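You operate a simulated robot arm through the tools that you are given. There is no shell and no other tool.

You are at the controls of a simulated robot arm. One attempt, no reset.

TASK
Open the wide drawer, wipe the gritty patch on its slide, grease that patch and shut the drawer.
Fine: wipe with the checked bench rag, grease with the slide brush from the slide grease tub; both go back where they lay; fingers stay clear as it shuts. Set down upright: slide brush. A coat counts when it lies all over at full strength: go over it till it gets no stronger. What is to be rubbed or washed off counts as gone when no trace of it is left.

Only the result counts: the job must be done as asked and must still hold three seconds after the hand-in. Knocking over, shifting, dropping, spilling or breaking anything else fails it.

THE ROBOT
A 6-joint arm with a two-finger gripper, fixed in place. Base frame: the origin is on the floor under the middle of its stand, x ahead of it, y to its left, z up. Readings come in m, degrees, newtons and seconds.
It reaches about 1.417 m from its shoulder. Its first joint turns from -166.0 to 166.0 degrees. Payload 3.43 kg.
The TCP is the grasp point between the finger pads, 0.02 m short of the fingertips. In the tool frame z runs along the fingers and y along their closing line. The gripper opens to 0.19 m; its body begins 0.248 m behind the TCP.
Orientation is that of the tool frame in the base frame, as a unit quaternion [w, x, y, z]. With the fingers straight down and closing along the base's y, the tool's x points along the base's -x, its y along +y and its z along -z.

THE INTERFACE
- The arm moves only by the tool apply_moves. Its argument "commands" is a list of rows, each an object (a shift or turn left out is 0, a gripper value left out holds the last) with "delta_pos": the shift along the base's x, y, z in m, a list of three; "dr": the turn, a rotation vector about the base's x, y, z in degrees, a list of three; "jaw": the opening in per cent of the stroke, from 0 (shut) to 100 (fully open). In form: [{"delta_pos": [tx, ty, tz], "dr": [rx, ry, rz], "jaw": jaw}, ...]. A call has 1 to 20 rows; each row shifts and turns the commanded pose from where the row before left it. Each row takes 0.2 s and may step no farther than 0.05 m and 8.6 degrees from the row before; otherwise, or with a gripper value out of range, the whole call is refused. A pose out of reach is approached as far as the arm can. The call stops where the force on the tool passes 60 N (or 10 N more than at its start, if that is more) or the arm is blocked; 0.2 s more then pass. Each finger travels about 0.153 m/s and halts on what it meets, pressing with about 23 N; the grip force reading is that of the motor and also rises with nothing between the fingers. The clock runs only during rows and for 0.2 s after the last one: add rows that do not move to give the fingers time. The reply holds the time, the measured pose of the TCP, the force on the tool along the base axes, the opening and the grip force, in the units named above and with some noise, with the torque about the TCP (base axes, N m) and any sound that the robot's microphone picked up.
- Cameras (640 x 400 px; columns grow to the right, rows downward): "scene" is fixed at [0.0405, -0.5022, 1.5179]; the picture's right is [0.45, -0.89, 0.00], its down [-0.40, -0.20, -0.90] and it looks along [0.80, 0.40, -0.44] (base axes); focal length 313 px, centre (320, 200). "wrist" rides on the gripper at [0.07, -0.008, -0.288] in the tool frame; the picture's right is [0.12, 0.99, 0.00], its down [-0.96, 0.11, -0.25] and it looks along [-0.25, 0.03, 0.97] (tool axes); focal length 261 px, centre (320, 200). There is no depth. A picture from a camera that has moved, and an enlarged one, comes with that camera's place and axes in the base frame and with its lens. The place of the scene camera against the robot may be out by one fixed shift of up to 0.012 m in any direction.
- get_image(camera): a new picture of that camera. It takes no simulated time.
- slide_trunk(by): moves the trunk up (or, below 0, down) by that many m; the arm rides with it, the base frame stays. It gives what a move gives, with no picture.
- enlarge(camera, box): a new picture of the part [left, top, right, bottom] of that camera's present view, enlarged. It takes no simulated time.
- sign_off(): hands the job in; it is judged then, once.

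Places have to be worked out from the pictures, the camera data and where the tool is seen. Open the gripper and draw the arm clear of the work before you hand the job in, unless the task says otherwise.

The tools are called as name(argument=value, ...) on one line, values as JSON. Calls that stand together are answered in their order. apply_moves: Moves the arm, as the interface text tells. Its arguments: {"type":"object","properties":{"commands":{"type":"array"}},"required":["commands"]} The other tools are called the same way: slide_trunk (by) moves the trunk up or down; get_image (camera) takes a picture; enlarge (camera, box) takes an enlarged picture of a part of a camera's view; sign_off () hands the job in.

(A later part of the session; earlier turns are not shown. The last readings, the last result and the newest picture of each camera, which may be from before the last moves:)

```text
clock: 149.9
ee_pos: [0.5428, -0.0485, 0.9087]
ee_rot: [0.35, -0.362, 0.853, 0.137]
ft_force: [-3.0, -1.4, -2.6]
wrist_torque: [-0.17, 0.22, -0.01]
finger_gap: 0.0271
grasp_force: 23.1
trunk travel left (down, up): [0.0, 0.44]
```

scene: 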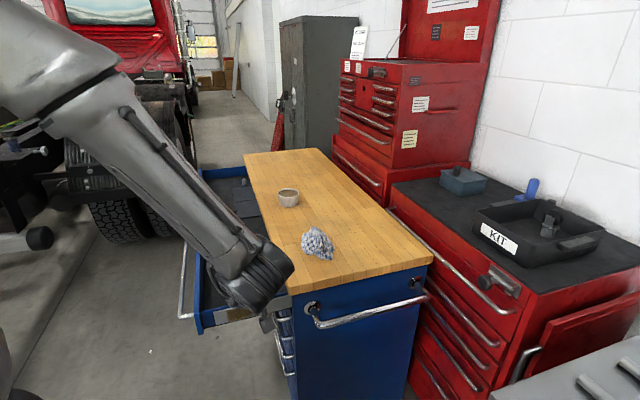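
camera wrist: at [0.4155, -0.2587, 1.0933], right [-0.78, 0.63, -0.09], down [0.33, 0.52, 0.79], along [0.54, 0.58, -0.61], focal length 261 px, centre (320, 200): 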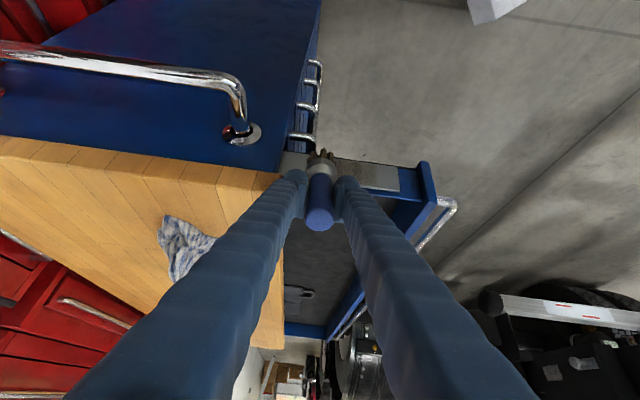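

Light contact (3 N). Strokes between z≈0.89 and 0.915.

apply_moves(commands=[{"delta_pos": [0.0004, 0.0004, -0.008]}, {"delta_pos": [0.0003, 0.0003, -0.008]}, {"delta_pos": [0.0002, 0.0002, 0.008]}, {"delta_pos": [0.0002, 0.0002, 0.008]}, {"delta_pos": [0.0002, 0.0002, 0.005]}, {"delta_pos": [0.0002, 0.0002, -0.008]}, {"delta_pos": [0.0002, 0.0002, -0.008]}, {"delta_pos": [0.0002, 0.0002, -0.005]}, {"delta_pos": [0.0002, 0.0002, 0.008]}, {"delta_pos": [0.0002, 0.0002, 0.008]}, {"delta_pos": [0, 0, 0]}])

enlarge(camera="wrist", box=[220, 110, 420, 240])

```text
clock: 152.3
ee_pos: [0.5441, -0.0446, 0.9083]
ee_rot: [0.351, -0.362, 0.852, 0.137]
ft_force: [-5.9, -3.2, -1.7]
wrist_torque: [-0.16, 0.32, 0.06]
finger_gap: 0.0269
grasp_force: 23.2
trunk travel left (down, up): [0.0, 0.44]
```

```text
3.08 times, centred on (320, 175) of wrist
camera zoom: at [0.3721, -0.227, 1.065], right [-0.77, 0.63, -0.1], down [0.27, 0.46, 0.85], along [0.58, 0.62, -0.52], focal length 802 px, centre (320, 277)
```

zoom: 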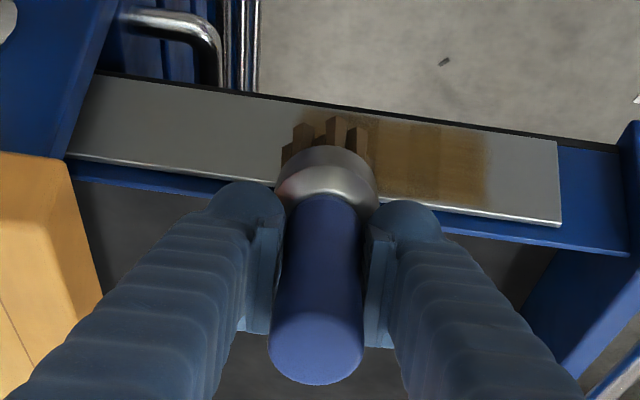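

The coat is strong around the brush. I back off and lift to view the whole patch.

apply_moves(commands=[{"delta_pos": [-0.008, -0.008, 0]}, {"delta_pos": [-0.004, -0.004, 0.04]}, {"delta_pos": [0, 0, 0.04]}, {"delta_pos": [0, 0, 0.03]}, {"delta_pos": [0, 0, 0]}])

get_image(camera="wrist")

enlarge(camera="scene", box=[190, 270, 310, 350])

```text
clock: 153.5
ee_pos: [0.5325, -0.0552, 1.0226]
ee_rot: [0.351, -0.362, 0.853, 0.136]
ft_force: [0.0, 0.3, -2.1]
wrist_torque: [-0.03, 0.05, -0.03]
finger_gap: 0.0268
grasp_force: 23.1
trunk travel left (down, up): [0.0, 0.44]
```

```text
taken
camera wrist: at [0.36, -0.238, 1.179], right [-0.77, 0.63, -0.1], down [0.27, 0.46, 0.85], along [0.58, 0.62, -0.52], focal length 261 px, centre (320, 200)
```

wrist: 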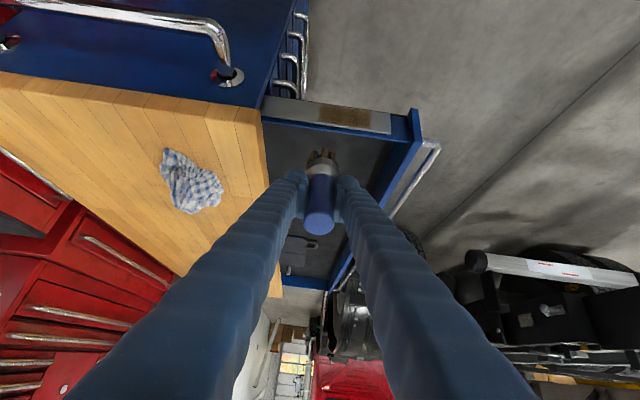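

```text
5.00 times, centred on (250, 310) of scene
camera zoom: at [0.0405, -0.5022, 1.5179], right [0.45, -0.89, 0.0], down [-0.4, -0.2, -0.9], along [0.8, 0.4, -0.44], focal length 1567 px, centre (670, -350)
```

zoom: 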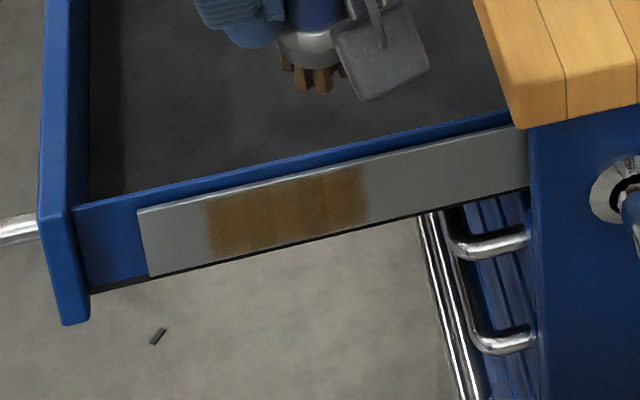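

Excellent view: the whole patch shows a brown coat with some uneven columns. I zoom both cameras to compare the columns.

enlarge(camera="scene", box=[222, 292, 272, 332])

enlarge(camera="wrist", box=[290, 85, 410, 150])

```text
10.00 times, centred on (247, 312) of scene
camera zoom: at [0.0405, -0.5022, 1.5179], right [0.45, -0.89, 0.0], down [-0.4, -0.2, -0.9], along [0.8, 0.4, -0.44], focal length 3134 px, centre (1050, -920)
```

zoom: 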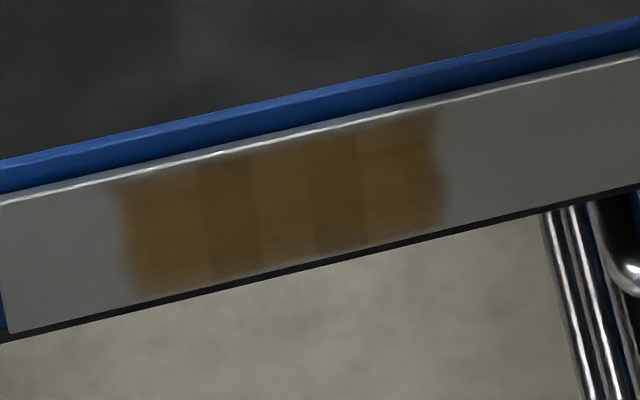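

```text
5.33 times, centred on (350, 118) of wrist
camera zoom: at [0.36, -0.238, 1.179], right [-0.77, 0.63, -0.1], down [0.27, 0.46, 0.85], along [0.58, 0.62, -0.52], focal length 1390 px, centre (160, 640)
```

zoom: 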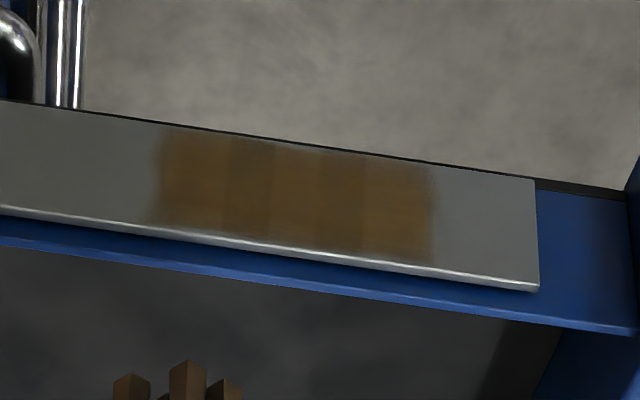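

The coat covers the whole patch; the darker bands look like overlaps of three cells. To be sure it's at full strength I do another round on each third, starting at the cabinet end.

apply_moves(commands=[{"delta_pos": [-0.003, -0.003, -0.04]}, {"delta_pos": [0.002, -0.002, -0.04]}, {"delta_pos": [0, 0, -0.034]}, {"delta_pos": [0.006, 0.006, 0]}, {"delta_pos": [0.004, 0.004, 0]}, {"delta_pos": [0, 0, 0]}])

apply_moves(commands=[{"delta_pos": [0.0018, 0.0018, 0]}, {"delta_pos": [0, 0, 0]}])

```text
clock: 154.9
ee_pos: [0.5411, -0.0521, 0.9052]
ee_rot: [0.351, -0.362, 0.853, 0.137]
ft_force: [0.3, 0.3, -2.7]
wrist_torque: [-0.04, 0.01, -0.02]
finger_gap: 0.0268
grasp_force: 22.6
trunk travel left (down, up): [0.0, 0.44]
```

```text
clock: 155.5
ee_pos: [0.5433, -0.0487, 0.9042]
ee_rot: [0.351, -0.361, 0.853, 0.136]
ft_force: [0.2, -0.2, -2.2]
wrist_torque: [0.01, 0.0, -0.02]
finger_gap: 0.0267
grasp_force: 22.7
trunk travel left (down, up): [0.0, 0.44]
```

apply_moves(commands=[{"delta_pos": [0.0021, 0.0021, 0]}, {"delta_pos": [0, 0, 0]}])

```text
clock: 156.1
ee_pos: [0.5454, -0.0481, 0.9039]
ee_rot: [0.351, -0.362, 0.853, 0.137]
ft_force: [0.4, 0.2, -2.0]
wrist_torque: [-0.01, 0.06, 0.02]
finger_gap: 0.0266
grasp_force: 23.5
trunk travel left (down, up): [0.0, 0.44]
```

Still free at u≈0.352; another 2–3 mm.

apply_moves(commands=[{"delta_pos": [0.0021, 0.0021, 0]}, {"delta_pos": [0, 0, 0]}])

```text
clock: 156.7
ee_pos: [0.5479, -0.0463, 0.904]
ee_rot: [0.35, -0.362, 0.853, 0.136]
ft_force: [-8.4, -7.2, -2.3]
wrist_torque: [-0.47, 0.58, -0.01]
finger_gap: 0.0269
grasp_force: 23.1
trunk travel left (down, up): [0.0, 0.44]
```

Contact 11 N at n≈-0.42. Vertical strokes in the safe range.

apply_moves(commands=[{"delta_pos": [-0.0003, -0.0003, -0.008]}, {"delta_pos": [0, 0, -0.008]}, {"delta_pos": [0.0002, 0.0002, 0.008]}, {"delta_pos": [0.0002, 0.0002, 0.008]}, {"delta_pos": [0.0002, 0.0002, 0.006]}, {"delta_pos": [0.0002, 0.0002, -0.008]}, {"delta_pos": [0.0002, 0.0002, -0.008]}, {"delta_pos": [0.0002, 0.0002, -0.006]}, {"delta_pos": [0.0002, 0.0002, 0.008]}, {"delta_pos": [0.0002, 0.0002, 0.008]}, {"delta_pos": [0.0002, 0.0002, 0.006]}, {"delta_pos": [0.0002, 0.0002, -0.008]}, {"delta_pos": [0.0002, 0.0002, -0.008]}, {"delta_pos": [0.0002, 0.0002, 0.008]}, {"delta_pos": [0.0, 0.0, 0.0]}])

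enlarge(camera="wrist", box=[220, 110, 420, 240])

```text
clock: 159.9
ee_pos: [0.5485, -0.0434, 0.9026]
ee_rot: [0.351, -0.362, 0.853, 0.137]
ft_force: [-7.3, -4.6, -1.9]
wrist_torque: [-0.32, 0.5, 0.03]
finger_gap: 0.0269
grasp_force: 22.9
trunk travel left (down, up): [0.0, 0.44]
```

```text
3.08 times, centred on (320, 175) of wrist
camera zoom: at [0.3768, -0.2263, 1.0595], right [-0.77, 0.63, -0.1], down [0.27, 0.46, 0.85], along [0.58, 0.62, -0.52], focal length 802 px, centre (320, 277)
```

zoom: 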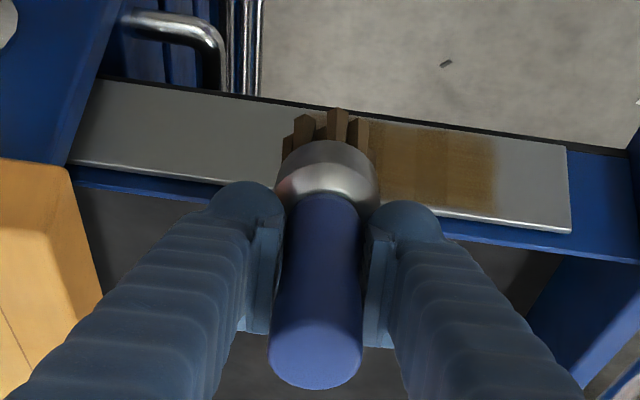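

Good contact maintained. Now shift 2.6 cm toward the front (middle third), off contact, and re-contact.

apply_moves(commands=[{"delta_pos": [-0.005, -0.005, 0]}, {"delta_pos": [-0.0184, 0.0184, 0.003]}, {"delta_pos": [0.003, 0.003, 0]}, {"delta_pos": [0, 0, 0]}])

apply_moves(commands=[{"delta_pos": [0.0018, 0.0018, 0]}, {"delta_pos": [0, 0, 0]}])

```text
clock: 160.9
ee_pos: [0.5295, -0.0279, 0.9051]
ee_rot: [0.351, -0.362, 0.853, 0.137]
ft_force: [0.7, -0.2, -2.3]
wrist_torque: [-0.06, 0.01, -0.04]
finger_gap: 0.0269
grasp_force: 23.1
trunk travel left (down, up): [0.0, 0.44]
```

```text
clock: 161.5
ee_pos: [0.5308, -0.0276, 0.905]
ee_rot: [0.351, -0.362, 0.853, 0.137]
ft_force: [-0.2, 0.1, -2.6]
wrist_torque: [0.02, 0.0, 0.0]
finger_gap: 0.0268
grasp_force: 23.3
trunk travel left (down, up): [0.0, 0.44]
```

apply_moves(commands=[{"delta_pos": [0.0021, 0.0021, 0]}, {"delta_pos": [0, 0, 0]}])

```text
clock: 162.1
ee_pos: [0.5327, -0.0257, 0.9058]
ee_rot: [0.351, -0.362, 0.853, 0.136]
ft_force: [-8.1, -10.2, 4.2]
wrist_torque: [-0.61, 0.46, -0.08]
finger_gap: 0.0272
grasp_force: 23.0
trunk travel left (down, up): [0.0, 0.44]
```

Contact at n≈-0.395. Strokes here.

apply_moves(commands=[{"delta_pos": [-0.0004, -0.0004, -0.008]}, {"delta_pos": [0, 0, -0.006]}, {"delta_pos": [0.0002, 0.0002, 0.008]}, {"delta_pos": [0.0002, 0.0002, 0.008]}, {"delta_pos": [0.0002, 0.0002, 0.004]}, {"delta_pos": [0.0002, 0.0002, -0.008]}, {"delta_pos": [0.0002, 0.0002, -0.008]}, {"delta_pos": [0.0002, 0.0002, -0.004]}, {"delta_pos": [0.0002, 0.0002, 0.008]}, {"delta_pos": [0.0002, 0.0002, 0.008]}, {"delta_pos": [0.0002, 0.0002, 0.004]}, {"delta_pos": [0.0002, 0.0002, -0.008]}, {"delta_pos": [0.0002, 0.0002, -0.008]}, {"delta_pos": [0.0002, 0.0002, 0.008]}, {"delta_pos": [0.0, 0.0, 0.0]}])

enlarge(camera="wrist", box=[220, 110, 420, 240])

```text
clock: 165.3
ee_pos: [0.5359, -0.0211, 0.9046]
ee_rot: [0.351, -0.362, 0.852, 0.137]
ft_force: [-7.7, -4.7, -0.5]
wrist_torque: [-0.27, 0.44, 0.04]
finger_gap: 0.0268
grasp_force: 22.5
trunk travel left (down, up): [0.0, 0.44]
```

```text
3.08 times, centred on (320, 175) of wrist
camera zoom: at [0.363, -0.2037, 1.0615], right [-0.77, 0.63, -0.1], down [0.27, 0.46, 0.85], along [0.58, 0.62, -0.52], focal length 802 px, centre (320, 277)
```

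zoom: 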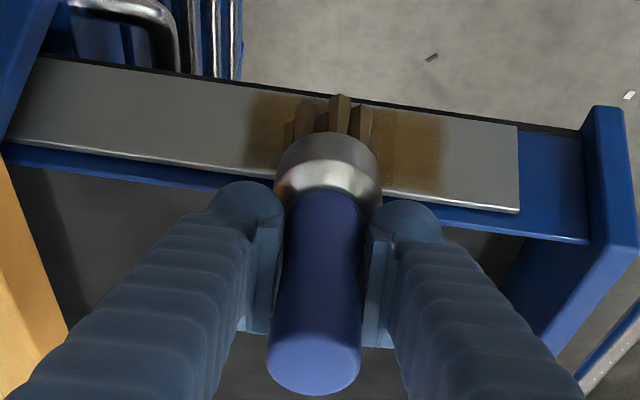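

Now the front third: shift 2.8 cm outward and re-contact.

apply_moves(commands=[{"delta_pos": [-0.005, -0.005, 0]}, {"delta_pos": [-0.0198, 0.0198, 0.003]}, {"delta_pos": [0.003, 0.003, 0]}, {"delta_pos": [0, 0, 0]}])

apply_moves(commands=[{"delta_pos": [0.0018, 0.0018, 0]}, {"delta_pos": [0, 0, 0]}])

enlarge(camera="wrist", box=[220, 110, 420, 240])

```text
clock: 166.3
ee_pos: [0.5164, -0.0079, 0.9105]
ee_rot: [0.35, -0.363, 0.853, 0.138]
ft_force: [0.6, 0.9, -3.0]
wrist_torque: [-0.02, -0.01, 0.01]
finger_gap: 0.0265
grasp_force: 23.3
out of reach, approached as far as the arm can: row 2
trunk travel left (down, up): [0.0, 0.44]
```

```text
clock: 166.9
ee_pos: [0.5184, -0.006, 0.9101]
ee_rot: [0.35, -0.362, 0.853, 0.138]
ft_force: [-0.9, -0.3, -2.3]
wrist_torque: [-0.02, 0.06, -0.03]
finger_gap: 0.0269
grasp_force: 23.3
trunk travel left (down, up): [0.0, 0.44]
```

```text
3.08 times, centred on (320, 175) of wrist
camera zoom: at [0.3467, -0.1882, 1.0677], right [-0.77, 0.63, -0.1], down [0.27, 0.46, 0.85], along [0.58, 0.62, -0.52], focal length 802 px, centre (320, 277)
```

zoom: 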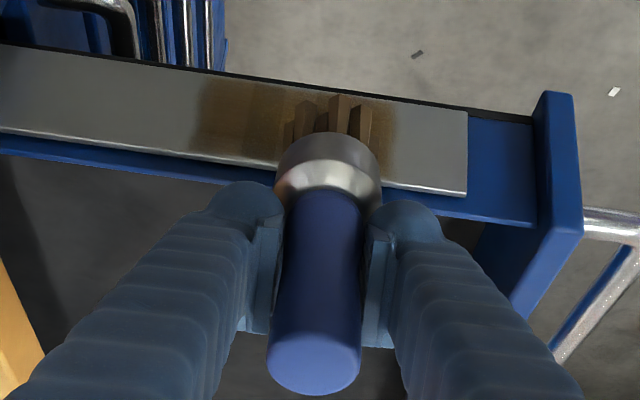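

Positioned over the front third; press in further.

apply_moves(commands=[{"delta_pos": [0.0018, 0.0018, 0]}, {"delta_pos": [0, 0, 0]}])

```text
clock: 167.5
ee_pos: [0.518, -0.0041, 0.9107]
ee_rot: [0.35, -0.362, 0.853, 0.137]
ft_force: [-8.5, -9.5, 2.9]
wrist_torque: [-0.55, 0.51, -0.04]
finger_gap: 0.0267
grasp_force: 23.3
trunk travel left (down, up): [0.0, 0.44]
```

apply_moves(commands=[{"delta_pos": [-0.0003, -0.0003, -0.006]}, {"delta_pos": [0, 0, -0.006]}, {"delta_pos": [0.0002, 0.0002, 0.008]}, {"delta_pos": [0.0002, 0.0002, 0.008]}, {"delta_pos": [0.0002, 0.0002, -0.008]}, {"delta_pos": [0.0002, 0.0002, -0.008]}, {"delta_pos": [0.0002, 0.0002, 0.008]}, {"delta_pos": [0.0002, 0.0002, 0.008]}, {"delta_pos": [0.0002, 0.0002, -0.008]}, {"delta_pos": [0.0002, 0.0002, -0.008]}, {"delta_pos": [0.0002, 0.0002, 0.008]}, {"delta_pos": [0.0002, 0.0002, 0.008]}, {"delta_pos": [0.0002, 0.0002, -0.008]}, {"delta_pos": [0.0, 0.0, 0.0]}])

apply_moves(commands=[{"delta_pos": [-0.008, -0.008, 0]}, {"delta_pos": [-0.003, -0.003, 0.04]}, {"delta_pos": [0, 0, 0.04]}, {"delta_pos": [0, 0, 0.03]}, {"delta_pos": [0, 0, 0]}])

enlarge(camera="scene", box=[222, 292, 272, 332])

get_image(camera="wrist")

```text
clock: 170.5
ee_pos: [0.5273, -0.0047, 0.908]
ee_rot: [0.352, -0.361, 0.853, 0.136]
ft_force: [-3.4, -6.6, -1.7]
wrist_torque: [-0.45, 0.21, -0.04]
finger_gap: 0.0268
grasp_force: 23.1
out of reach, approached as far as the arm can: row 2
trunk travel left (down, up): [0.0, 0.44]
```

```text
clock: 171.7
ee_pos: [0.5133, -0.0164, 1.0197]
ee_rot: [0.351, -0.362, 0.853, 0.137]
ft_force: [-0.3, 0.9, -3.1]
wrist_torque: [-0.07, 0.04, -0.04]
finger_gap: 0.027
grasp_force: 22.5
trunk travel left (down, up): [0.0, 0.44]
```

```text
10.00 times, centred on (247, 312) of scene
camera zoom: at [0.0405, -0.5022, 1.5179], right [0.45, -0.89, 0.0], down [-0.4, -0.2, -0.9], along [0.8, 0.4, -0.44], focal length 3134 px, centre (1050, -920)
```

zoom: 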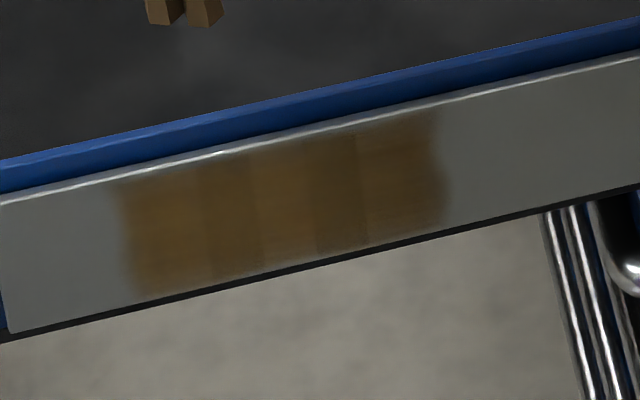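

```text
taken
camera wrist: at [0.342, -0.1987, 1.1751], right [-0.77, 0.63, -0.1], down [0.27, 0.46, 0.85], along [0.58, 0.62, -0.52], focal length 261 px, centre (320, 200)
```

wrist: 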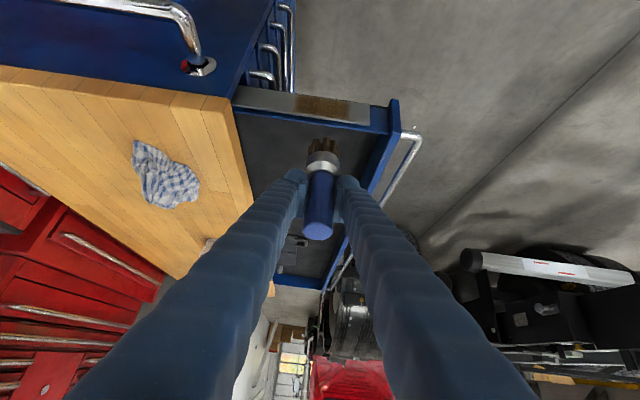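

Compared with before, the columns are more even. I zoom again to judge whether there's any remaining weak zone.

enlarge(camera="scene", box=[226, 294, 264, 328])

enlarge(camera="wrist", box=[270, 80, 390, 145])

```text
11.76 times, centred on (245, 311) of scene
camera zoom: at [0.0405, -0.5022, 1.5179], right [0.45, -0.89, 0.0], down [-0.4, -0.2, -0.9], along [0.8, 0.4, -0.44], focal length 3687 px, centre (1202, -1106)
```

zoom: 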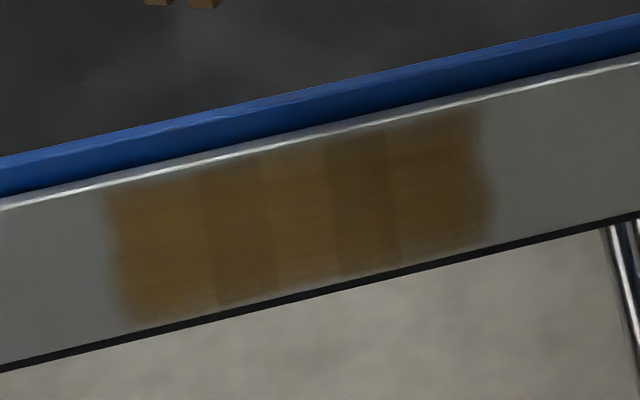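

```text
5.33 times, centred on (330, 112) of wrist
camera zoom: at [0.342, -0.1987, 1.1751], right [-0.77, 0.63, -0.1], down [0.27, 0.46, 0.85], along [0.58, 0.62, -0.52], focal length 1390 px, centre (267, 667)
```

zoom: 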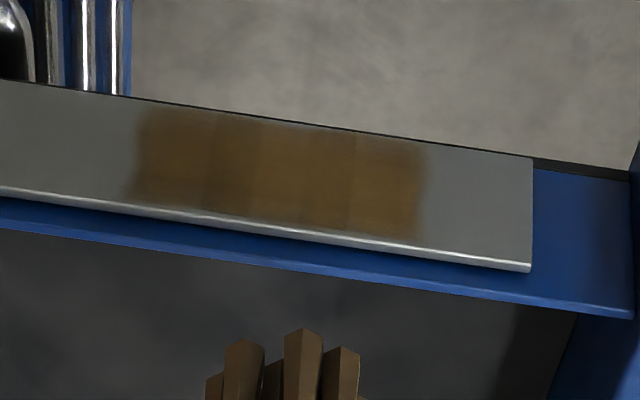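

It looks nearly uniform; to confirm it's saturated I'll do one more full round and compare. Back down at the cabinet third first.

apply_moves(commands=[{"delta_pos": [0.0125, -0.0185, -0.04]}, {"delta_pos": [0.0125, -0.0185, -0.04]}, {"delta_pos": [0, 0, -0.033]}, {"delta_pos": [0.008, 0.008, 0]}, {"delta_pos": [0, 0, 0]}])

apply_moves(commands=[{"delta_pos": [0.0028, 0.0028, 0]}, {"delta_pos": [0, 0, 0]}])

```text
clock: 172.9
ee_pos: [0.5484, -0.0429, 0.9035]
ee_rot: [0.351, -0.362, 0.853, 0.137]
ft_force: [1.2, 0.2, -2.6]
wrist_torque: [0.04, 0.01, -0.03]
finger_gap: 0.0267
grasp_force: 22.9
trunk travel left (down, up): [0.0, 0.44]
```

```text
clock: 173.5
ee_pos: [0.5528, -0.0393, 0.9044]
ee_rot: [0.351, -0.363, 0.852, 0.137]
ft_force: [-0.3, 0.1, -2.4]
wrist_torque: [0.02, 0.01, -0.03]
finger_gap: 0.0266
grasp_force: 22.9
trunk travel left (down, up): [0.0, 0.44]
```

Not touching yet; continue in 2 mm steps.

apply_moves(commands=[{"delta_pos": [0.0018, 0.0018, 0]}, {"delta_pos": [0, 0, 0]}])

```text
clock: 174.1
ee_pos: [0.5537, -0.0396, 0.9044]
ee_rot: [0.351, -0.362, 0.853, 0.137]
ft_force: [-0.5, 0.4, -3.2]
wrist_torque: [-0.02, -0.03, 0.01]
finger_gap: 0.0268
grasp_force: 23.0
trunk travel left (down, up): [0.0, 0.44]
```

apply_moves(commands=[{"delta_pos": [0.0018, 0.0018, 0]}, {"delta_pos": [0, 0, 0]}])

enlarge(camera="wrist", box=[220, 110, 420, 240])

```text
clock: 174.7
ee_pos: [0.5558, -0.0375, 0.9045]
ee_rot: [0.351, -0.362, 0.853, 0.136]
ft_force: [-0.6, 1.4, -2.6]
wrist_torque: [0.01, 0.02, -0.02]
finger_gap: 0.0271
grasp_force: 23.0
trunk travel left (down, up): [0.0, 0.44]
```

```text
3.08 times, centred on (320, 175) of wrist
camera zoom: at [0.3829, -0.2202, 1.0613], right [-0.77, 0.63, -0.1], down [0.27, 0.46, 0.85], along [0.58, 0.62, -0.52], focal length 802 px, centre (320, 277)
```

zoom: 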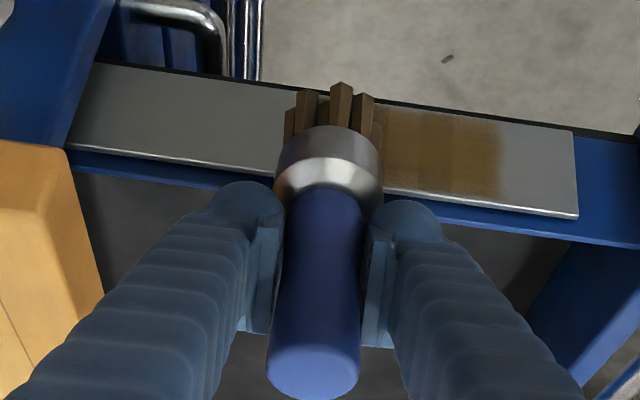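

The brush has leaned back further in the grip. I tilt the tool ~6° more to recover, then make a short confirming pass on this third only, to see whether it gets any stronger than the others.

apply_moves(commands=[{"delta_pos": [-0.0075, -0.0075, 0]}, {"dr": [2.1, -2.1, 0]}, {"dr": [2.1, -2.1, 0]}, {"delta_pos": [0.002, 0.002, 0]}, {"delta_pos": [0, 0, 0]}])

apply_moves(commands=[{"delta_pos": [0.0018, 0.0018, 0]}, {"delta_pos": [0, 0, 0]}])

```text
clock: 175.9
ee_pos: [0.5499, -0.0438, 0.9046]
ee_rot: [0.395, -0.354, 0.834, 0.154]
ft_force: [-0.3, 0.6, -2.3]
wrist_torque: [0.01, 0.01, 0.01]
finger_gap: 0.0266
grasp_force: 22.9
trunk travel left (down, up): [0.0, 0.44]
```

```text
clock: 176.5
ee_pos: [0.551, -0.0411, 0.9049]
ee_rot: [0.396, -0.353, 0.834, 0.154]
ft_force: [0.4, 0.1, -2.9]
wrist_torque: [-0.03, 0.03, 0.02]
finger_gap: 0.0267
grasp_force: 23.0
trunk travel left (down, up): [0.0, 0.44]
```

apply_moves(commands=[{"delta_pos": [0.0018, 0.0018, 0]}, {"delta_pos": [0, 0, 0]}])

enlarge(camera="wrist", box=[220, 110, 420, 240])

```text
clock: 177.1
ee_pos: [0.5541, -0.0395, 0.9052]
ee_rot: [0.396, -0.354, 0.833, 0.155]
ft_force: [-6.5, -6.1, -2.1]
wrist_torque: [-0.53, 0.58, 0.01]
finger_gap: 0.0267
grasp_force: 23.1
trunk travel left (down, up): [0.0, 0.44]
```

```text
3.08 times, centred on (320, 175) of wrist
camera zoom: at [0.3703, -0.2325, 1.0359], right [-0.76, 0.64, -0.11], down [0.2, 0.4, 0.89], along [0.62, 0.66, -0.43], focal length 802 px, centre (320, 277)
```

zoom: 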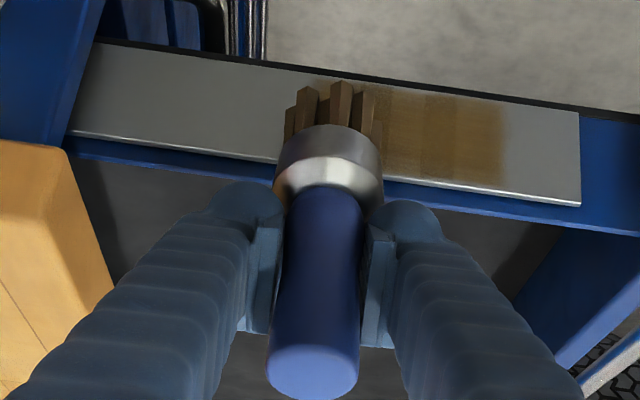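

Contact ~9 N at 50° tilt. Strokes here, then lift and compare.

apply_moves(commands=[{"delta_pos": [-0.0003, -0.0003, -0.008]}, {"delta_pos": [0, 0, -0.008]}, {"delta_pos": [0.0002, 0.0002, 0.008]}, {"delta_pos": [0.0002, 0.0002, 0.008]}, {"delta_pos": [0.0002, 0.0002, 0.006]}, {"delta_pos": [0.0002, 0.0002, -0.008]}, {"delta_pos": [0.0002, 0.0002, -0.008]}, {"delta_pos": [0.0002, 0.0002, -0.006]}, {"delta_pos": [0.0002, 0.0002, 0.008]}, {"delta_pos": [0.0002, 0.0002, 0.008]}, {"delta_pos": [0.0002, 0.0002, 0.006]}, {"delta_pos": [0.0002, 0.0002, -0.008]}, {"delta_pos": [0.0002, 0.0002, -0.008]}, {"delta_pos": [0.0002, 0.0002, 0.008]}, {"delta_pos": [0.0, 0.0, 0.0]}])

apply_moves(commands=[{"delta_pos": [-0.008, -0.008, 0]}, {"delta_pos": [-0.003, -0.003, 0.04]}, {"delta_pos": [0, 0, 0.04]}, {"delta_pos": [0, 0, 0.03]}, {"delta_pos": [0, 0, 0]}])

enlarge(camera="scene", box=[226, 294, 264, 328])

get_image(camera="wrist")

```text
clock: 180.3
ee_pos: [0.5549, -0.0387, 0.9024]
ee_rot: [0.395, -0.353, 0.834, 0.154]
ft_force: [-8.3, -5.5, -2.3]
wrist_torque: [-0.41, 0.55, 0.04]
finger_gap: 0.0269
grasp_force: 23.4
trunk travel left (down, up): [0.0, 0.44]
```

```text
clock: 181.5
ee_pos: [0.5439, -0.0483, 1.0136]
ee_rot: [0.395, -0.353, 0.834, 0.154]
ft_force: [-0.1, 0.1, -2.0]
wrist_torque: [-0.07, 0.03, -0.05]
finger_gap: 0.0268
grasp_force: 23.6
trunk travel left (down, up): [0.0, 0.44]
```

```text
11.76 times, centred on (245, 311) of scene
camera zoom: at [0.0405, -0.5022, 1.5179], right [0.45, -0.89, 0.0], down [-0.4, -0.2, -0.9], along [0.8, 0.4, -0.44], focal length 3687 px, centre (1202, -1106)
```

zoom: 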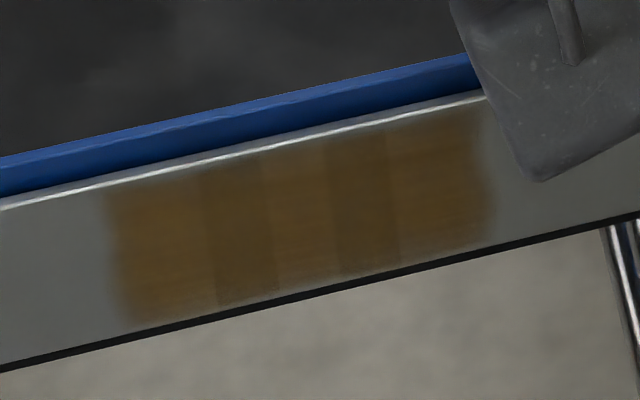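

```text
taken
camera wrist: at [0.3608, -0.2412, 1.1439], right [-0.76, 0.64, -0.11], down [0.2, 0.4, 0.89], along [0.62, 0.66, -0.43], focal length 261 px, centre (320, 200)
```

wrist: 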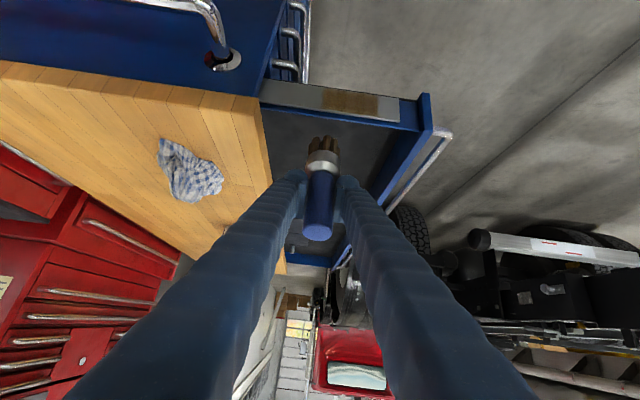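

The cabinet third now matches the others (slightly stronger than before), so I give the middle and front thirds another round too.

apply_moves(commands=[{"delta_pos": [-0.0092, 0.0092, -0.04]}, {"delta_pos": [-0.0092, 0.0092, -0.04]}, {"delta_pos": [0, 0, -0.027]}, {"delta_pos": [0.007, 0.007, 0]}, {"delta_pos": [0, 0, 0]}])

apply_moves(commands=[{"delta_pos": [0.002, 0.002, 0]}, {"delta_pos": [0, 0, 0]}])

```text
clock: 182.7
ee_pos: [0.5326, -0.0247, 0.9051]
ee_rot: [0.395, -0.353, 0.834, 0.154]
ft_force: [0.4, 1.1, -2.4]
wrist_torque: [0.03, 0.03, -0.02]
finger_gap: 0.0269
grasp_force: 23.6
trunk travel left (down, up): [0.0, 0.44]
```

```text
clock: 183.3
ee_pos: [0.5351, -0.0217, 0.9047]
ee_rot: [0.395, -0.354, 0.833, 0.155]
ft_force: [-0.3, -0.4, -3.0]
wrist_torque: [0.01, -0.03, 0.03]
finger_gap: 0.0268
grasp_force: 22.9
trunk travel left (down, up): [0.0, 0.44]
```

apply_moves(commands=[{"delta_pos": [0.002, 0.002, 0]}, {"delta_pos": [0, 0, 0]}])

```text
clock: 183.9
ee_pos: [0.5354, -0.0193, 0.9054]
ee_rot: [0.396, -0.353, 0.834, 0.154]
ft_force: [0.0, -1.0, -2.9]
wrist_torque: [-0.02, 0.02, 0.0]
finger_gap: 0.0268
grasp_force: 23.0
trunk travel left (down, up): [0.0, 0.44]
```

Still free; advance 2 mm more.

apply_moves(commands=[{"delta_pos": [0.002, 0.002, 0]}, {"delta_pos": [0, 0, 0]}])

```text
clock: 184.5
ee_pos: [0.5386, -0.0187, 0.905]
ee_rot: [0.395, -0.354, 0.834, 0.154]
ft_force: [-6.7, -6.0, 1.0]
wrist_torque: [-0.43, 0.53, 0.02]
finger_gap: 0.027
grasp_force: 23.1
trunk travel left (down, up): [0.0, 0.44]
```

Contact ~9 N on the middle third; strokes here.

apply_moves(commands=[{"delta_pos": [-0.0003, -0.0003, -0.007]}, {"delta_pos": [0, 0, -0.007]}, {"delta_pos": [0.0002, 0.0002, 0.008]}, {"delta_pos": [0.0002, 0.0002, 0.008]}, {"delta_pos": [0.0002, 0.0002, 0.004]}, {"delta_pos": [0.0002, 0.0002, -0.008]}, {"delta_pos": [0.0002, 0.0002, -0.008]}, {"delta_pos": [0.0002, 0.0002, -0.004]}, {"delta_pos": [0.0002, 0.0002, 0.008]}, {"delta_pos": [0.0002, 0.0002, 0.008]}, {"delta_pos": [0.0002, 0.0002, 0.004]}, {"delta_pos": [0.0002, 0.0002, -0.008]}, {"delta_pos": [0.0002, 0.0002, -0.008]}, {"delta_pos": [0.0002, 0.0002, 0.008]}, {"delta_pos": [0.0, 0.0, 0.0]}])

enlarge(camera="wrist", box=[220, 110, 420, 240])

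```text
clock: 187.7
ee_pos: [0.5417, -0.0152, 0.903]
ee_rot: [0.396, -0.353, 0.834, 0.154]
ft_force: [-7.0, -5.1, -1.3]
wrist_torque: [-0.37, 0.53, 0.02]
finger_gap: 0.0267
grasp_force: 23.0
trunk travel left (down, up): [0.0, 0.44]
```

```text
3.08 times, centred on (320, 175) of wrist
camera zoom: at [0.3581, -0.2081, 1.033], right [-0.76, 0.64, -0.11], down [0.2, 0.4, 0.9], along [0.62, 0.66, -0.43], focal length 802 px, centre (320, 277)
```

zoom: 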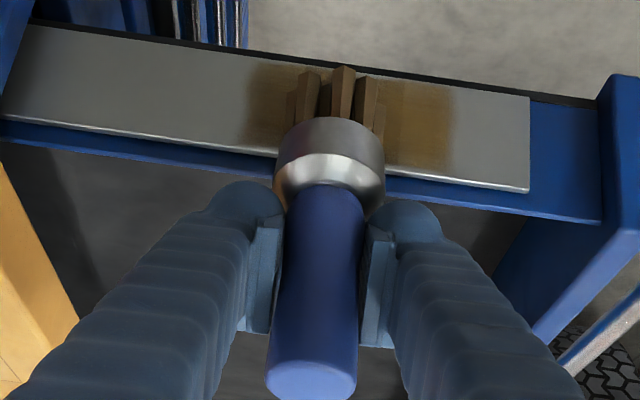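

Now the front third again: shift ~2.7 cm outward and re-contact.

apply_moves(commands=[{"delta_pos": [-0.005, -0.005, 0]}, {"delta_pos": [-0.0191, 0.0191, 0.006]}, {"delta_pos": [0.003, 0.003, 0]}, {"delta_pos": [0, 0, 0]}])

apply_moves(commands=[{"delta_pos": [0.002, 0.002, 0]}, {"delta_pos": [0, 0, 0]}])

```text
clock: 188.7
ee_pos: [0.5354, -0.01, 0.9177]
ee_rot: [0.394, -0.354, 0.834, 0.155]
ft_force: [0.0, -0.4, -2.2]
wrist_torque: [0.0, 0.03, -0.02]
finger_gap: 0.0267
grasp_force: 23.3
out of reach, approached as far as the arm can: row 2
trunk travel left (down, up): [0.0, 0.44]
```

```text
clock: 189.3
ee_pos: [0.536, -0.0078, 0.9167]
ee_rot: [0.394, -0.355, 0.833, 0.156]
ft_force: [-6.3, -8.3, -1.6]
wrist_torque: [-0.58, 0.47, -0.09]
finger_gap: 0.027
grasp_force: 23.0
trunk travel left (down, up): [0.0, 0.44]
```

Reach-limited at this tilt, so I ease the tilt back ~7° and then shift to the front third.

apply_moves(commands=[{"delta_pos": [-0.004, -0.004, 0], "dr": [-2.5, 2.5, 0]}, {"delta_pos": [0, 0, 0], "dr": [-2.5, 2.5, 0]}, {"delta_pos": [-0.013, 0.013, -0.005]}, {"delta_pos": [0.005, 0.005, 0]}, {"delta_pos": [0, 0, 0]}])

enlarge(camera="wrist", box=[220, 110, 420, 240])

```text
clock: 190.5
ee_pos: [0.5212, 0.0077, 0.9126]
ee_rot: [0.342, -0.364, 0.856, 0.133]
ft_force: [-0.1, -0.1, -2.8]
wrist_torque: [0.04, -0.03, 0.01]
finger_gap: 0.0267
grasp_force: 22.9
trunk travel left (down, up): [0.0, 0.44]
```

```text
3.08 times, centred on (320, 175) of wrist
camera zoom: at [0.3518, -0.1726, 1.0749], right [-0.77, 0.63, -0.1], down [0.28, 0.47, 0.84], along [0.58, 0.61, -0.54], focal length 802 px, centre (320, 277)
```

zoom: 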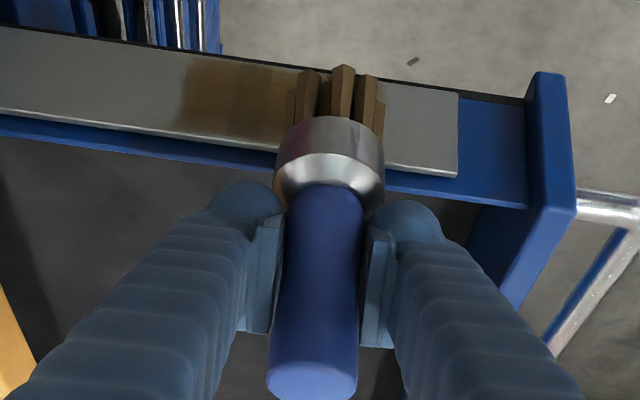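

Over the front third now; advancing to contact.

apply_moves(commands=[{"delta_pos": [0.002, 0.002, 0]}, {"delta_pos": [0, 0, 0]}])

```text
clock: 191.1
ee_pos: [0.5241, 0.0103, 0.9138]
ee_rot: [0.342, -0.363, 0.856, 0.134]
ft_force: [-0.6, 0.7, -2.8]
wrist_torque: [-0.01, -0.03, -0.02]
finger_gap: 0.0268
grasp_force: 22.8
trunk travel left (down, up): [0.0, 0.44]
```

apply_moves(commands=[{"delta_pos": [0.002, 0.002, 0]}, {"delta_pos": [0, 0, 0]}])

```text
clock: 191.7
ee_pos: [0.5258, 0.0119, 0.9129]
ee_rot: [0.343, -0.362, 0.856, 0.132]
ft_force: [0.0, -0.5, -2.8]
wrist_torque: [0.03, 0.02, 0.01]
finger_gap: 0.0268
grasp_force: 23.0
trunk travel left (down, up): [0.0, 0.44]
```

No contact yet at u≈0.38, which is odd; I check the actual geometry in the scene view.

enlarge(camera="scene", box=[190, 270, 310, 350])

enlarge(camera="wrist", box=[260, 110, 380, 220])

```text
5.00 times, centred on (250, 310) of scene
camera zoom: at [0.0405, -0.5022, 1.5179], right [0.45, -0.89, 0.0], down [-0.4, -0.2, -0.9], along [0.8, 0.4, -0.44], focal length 1567 px, centre (670, -350)
```

zoom: 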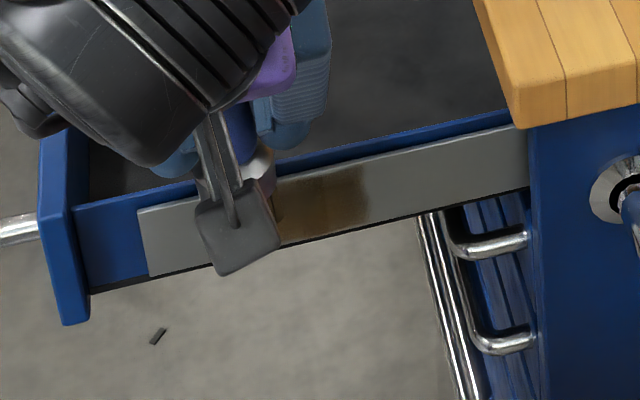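

```text
3.64 times, centred on (320, 165) of wrist
camera zoom: at [0.3557, -0.1684, 1.0745], right [-0.77, 0.63, -0.1], down [0.28, 0.47, 0.84], along [0.58, 0.61, -0.54], focal length 948 px, centre (320, 327)
```

zoom: 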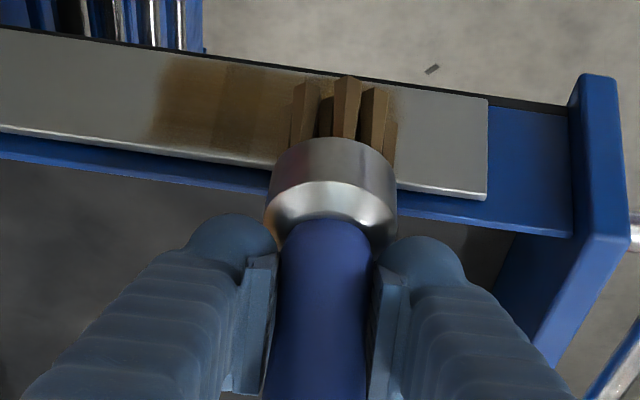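

The brush has pivoted so far that it hangs vertically (bristles no longer lead), and it has slid up a bit in the grip. Best is to set it back upright at its home, regrip it fresh, reload and do a final pass. I back off and lift first.

apply_moves(commands=[{"delta_pos": [-0.01, -0.01, 0]}, {"delta_pos": [0, -0.01, 0.04]}, {"delta_pos": [0, -0.01, 0.04]}, {"delta_pos": [0.01, 0, 0.04]}, {"delta_pos": [0.02, 0.0, 0.04]}, {"delta_pos": [0, 0, 0]}])

get_image(camera="scene")

enlarge(camera="scene", box=[190, 250, 310, 350])

get_image(camera="wrist")

```text
clock: 193.1
ee_pos: [0.5444, -0.0199, 1.0716]
ee_rot: [0.343, -0.363, 0.856, 0.132]
ft_force: [-0.6, -0.3, -2.8]
wrist_torque: [0.04, 0.03, -0.01]
finger_gap: 0.0269
grasp_force: 22.1
trunk travel left (down, up): [0.0, 0.44]
```

```text
taken
```

scene: 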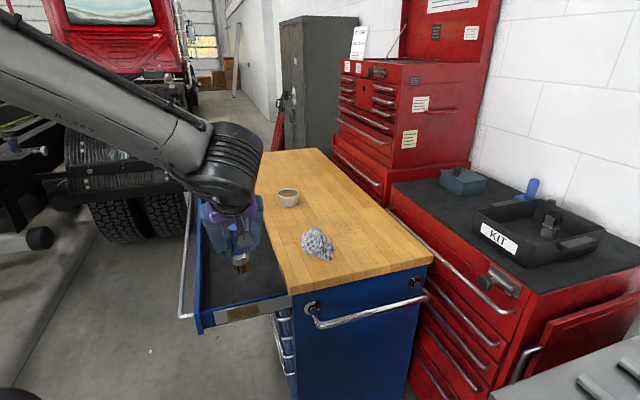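

```text
4.00 times, centred on (250, 300) of scene
camera zoom: at [0.0405, -0.5022, 1.5179], right [0.45, -0.89, 0.0], down [-0.4, -0.2, -0.9], along [0.8, 0.4, -0.44], focal length 1254 px, centre (600, -200)
```

zoom: 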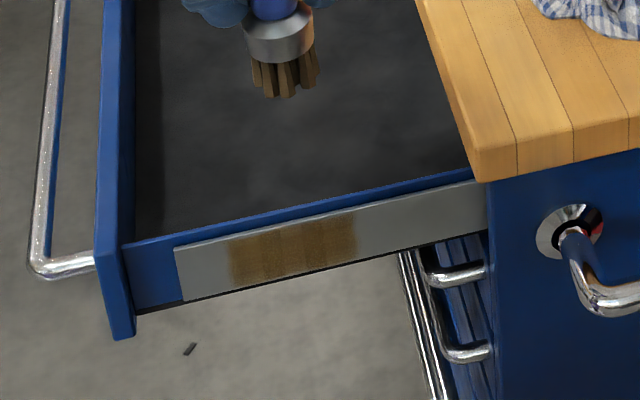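

```text
taken
camera wrist: at [0.3736, -0.1995, 1.2331], right [-0.77, 0.63, -0.1], down [0.28, 0.47, 0.84], along [0.58, 0.61, -0.54], focal length 261 px, centre (320, 200)
```

wrist: 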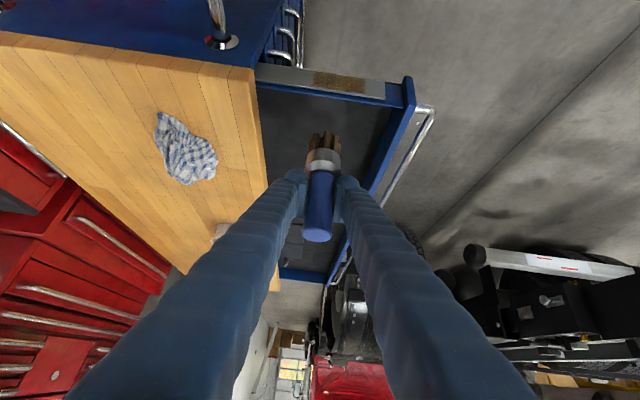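

The coat looks quite uniform now. I take close-ups as a reference before deciding on a final pass.

enlarge(camera="scene", box=[226, 294, 264, 328])

enlarge(camera="wrist", box=[280, 50, 400, 115])

```text
11.76 times, centred on (245, 311) of scene
camera zoom: at [0.0405, -0.5022, 1.5179], right [0.45, -0.89, 0.0], down [-0.4, -0.2, -0.9], along [0.8, 0.4, -0.44], focal length 3687 px, centre (1202, -1106)
```

zoom: 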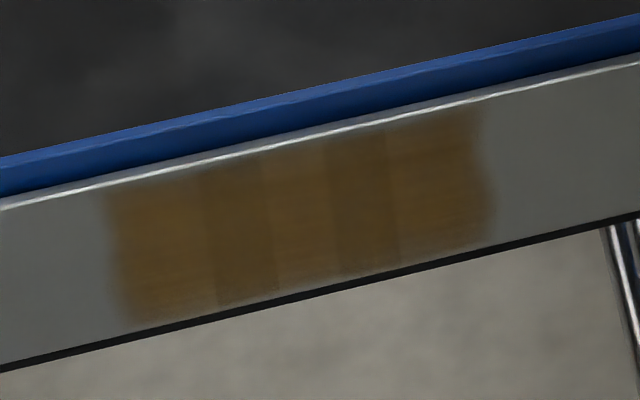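

```text
5.33 times, centred on (340, 82) of wrist
camera zoom: at [0.3736, -0.1995, 1.2331], right [-0.77, 0.63, -0.1], down [0.28, 0.47, 0.84], along [0.58, 0.61, -0.54], focal length 1390 px, centre (213, 827)
```

zoom: 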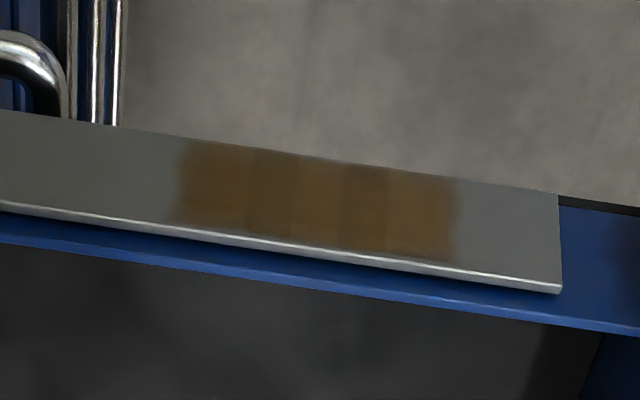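

The three cells now look equal in strength. For insurance I want one more pass on the front third; yawing the tool (wrist toward the open side) gives room for a steeper tilt so the bristles lead again. I yaw 35° at this height first.

apply_moves(commands=[{"dr": [0, 0, 7]}, {"dr": [0, 0, 7]}, {"dr": [0, 0, 7]}, {"dr": [0, 0, 7]}, {"dr": [0, 0, 7]}, {"dr": [8.3, -1.47, 0]}, {"dr": [8.3, -1.47, 0]}, {"delta_pos": [0, 0, 0]}])

get_image(camera="wrist")

get_image(camera="scene")

```text
clock: 194.9
ee_pos: [0.5462, -0.0207, 1.0707]
ee_rot: [0.39, -0.561, 0.658, 0.316]
ft_force: [-0.5, -0.9, -2.6]
wrist_torque: [0.12, 0.01, 0.06]
finger_gap: 0.0269
grasp_force: 22.8
trunk travel left (down, up): [0.0, 0.44]
```

```text
taken
camera wrist: at [0.5041, -0.3014, 1.1529], right [-0.99, 0.11, -0.13], down [-0.09, 0.28, 0.95], along [0.14, 0.95, -0.27], focal length 261 px, centre (320, 200)
```

wrist: 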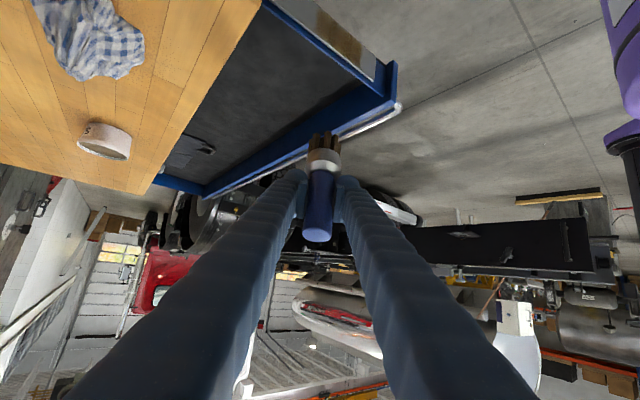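

```text
taken
```

scene: 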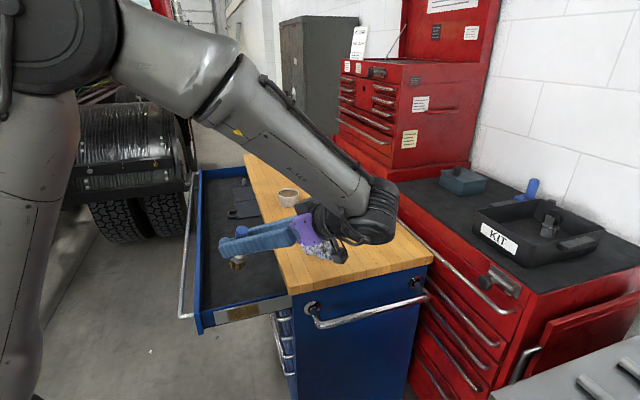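

The arm took the new attitude (60° tilt toward +y). I check how the brush hangs now.

enlarge(camera="scene", box=[190, 220, 310, 330])

enlarge(camera="wrist", box=[260, 90, 400, 250])

```text
3.64 times, centred on (250, 275) of scene
camera zoom: at [0.0405, -0.5022, 1.5179], right [0.45, -0.89, 0.0], down [-0.4, -0.2, -0.9], along [0.8, 0.4, -0.44], focal length 1140 px, centre (574, -73)
```

zoom: 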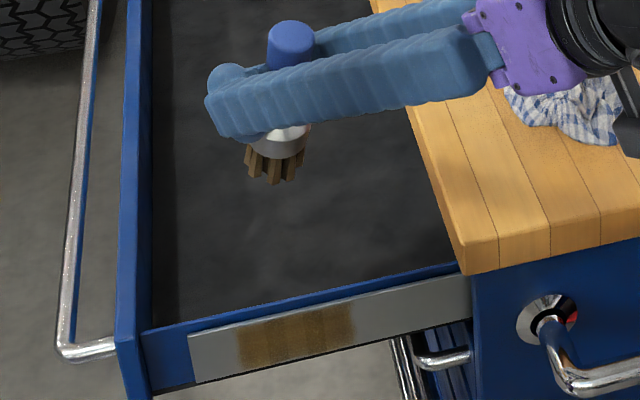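

```text
2.50 times, centred on (330, 170) of wrist
camera zoom: at [0.5041, -0.3014, 1.1529], right [-0.99, 0.11, -0.13], down [-0.09, 0.28, 0.95], along [0.14, 0.95, -0.27], focal length 652 px, centre (295, 275)
```

zoom: 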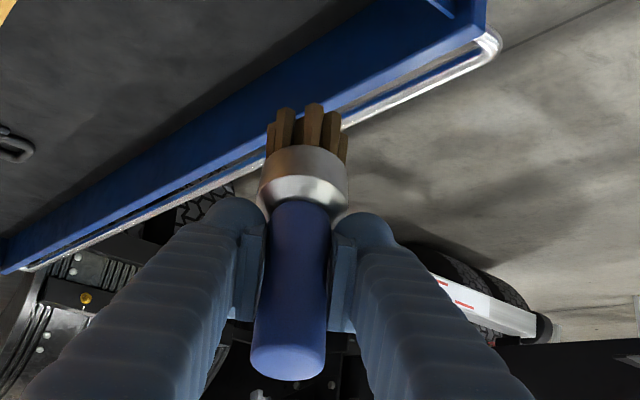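

The brush now leans with its tip toward +y/+u by roughly 10–18°. I move back in front of the front third and descend.

apply_moves(commands=[{"delta_pos": [-0.0396, -0.0113, 0]}, {"delta_pos": [0, 0, -0.042]}, {"delta_pos": [0, 0, -0.042]}, {"delta_pos": [0, 0, -0.042]}, {"delta_pos": [0, 0, -0.04]}, {"delta_pos": [0, 0, 0]}])

enlarge(camera="scene", box=[190, 260, 310, 350])

get_image(camera="wrist")

```text
clock: 196.3
ee_pos: [0.507, -0.0311, 0.9034]
ee_rot: [0.389, -0.562, 0.659, 0.314]
ft_force: [0.6, -1.3, -2.5]
wrist_torque: [0.07, 0.05, 0.05]
finger_gap: 0.0267
grasp_force: 23.3
trunk travel left (down, up): [0.0, 0.44]
```

```text
4.44 times, centred on (250, 305) of scene
camera zoom: at [0.0405, -0.5022, 1.5179], right [0.45, -0.89, 0.0], down [-0.4, -0.2, -0.9], along [0.8, 0.4, -0.44], focal length 1393 px, centre (631, -267)
```

zoom: 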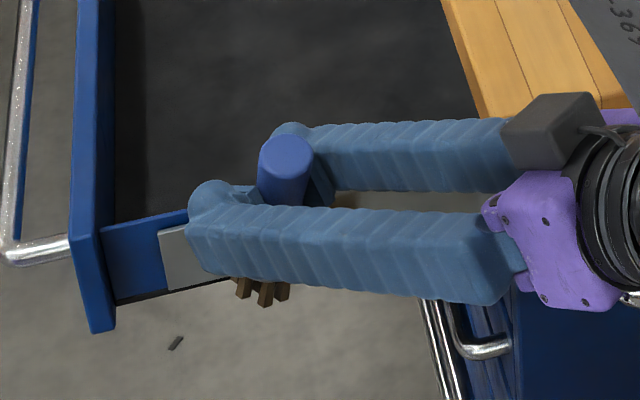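

```text
taken
camera wrist: at [0.4639, -0.3115, 0.9863], right [-0.99, 0.11, -0.12], down [-0.09, 0.29, 0.95], along [0.14, 0.95, -0.27], focal length 261 px, centre (320, 200)
```

wrist: 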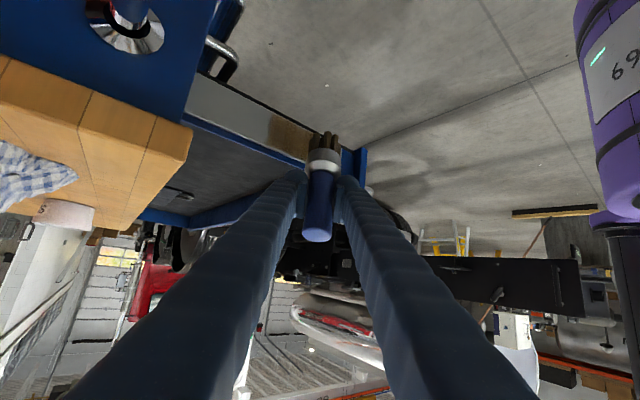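

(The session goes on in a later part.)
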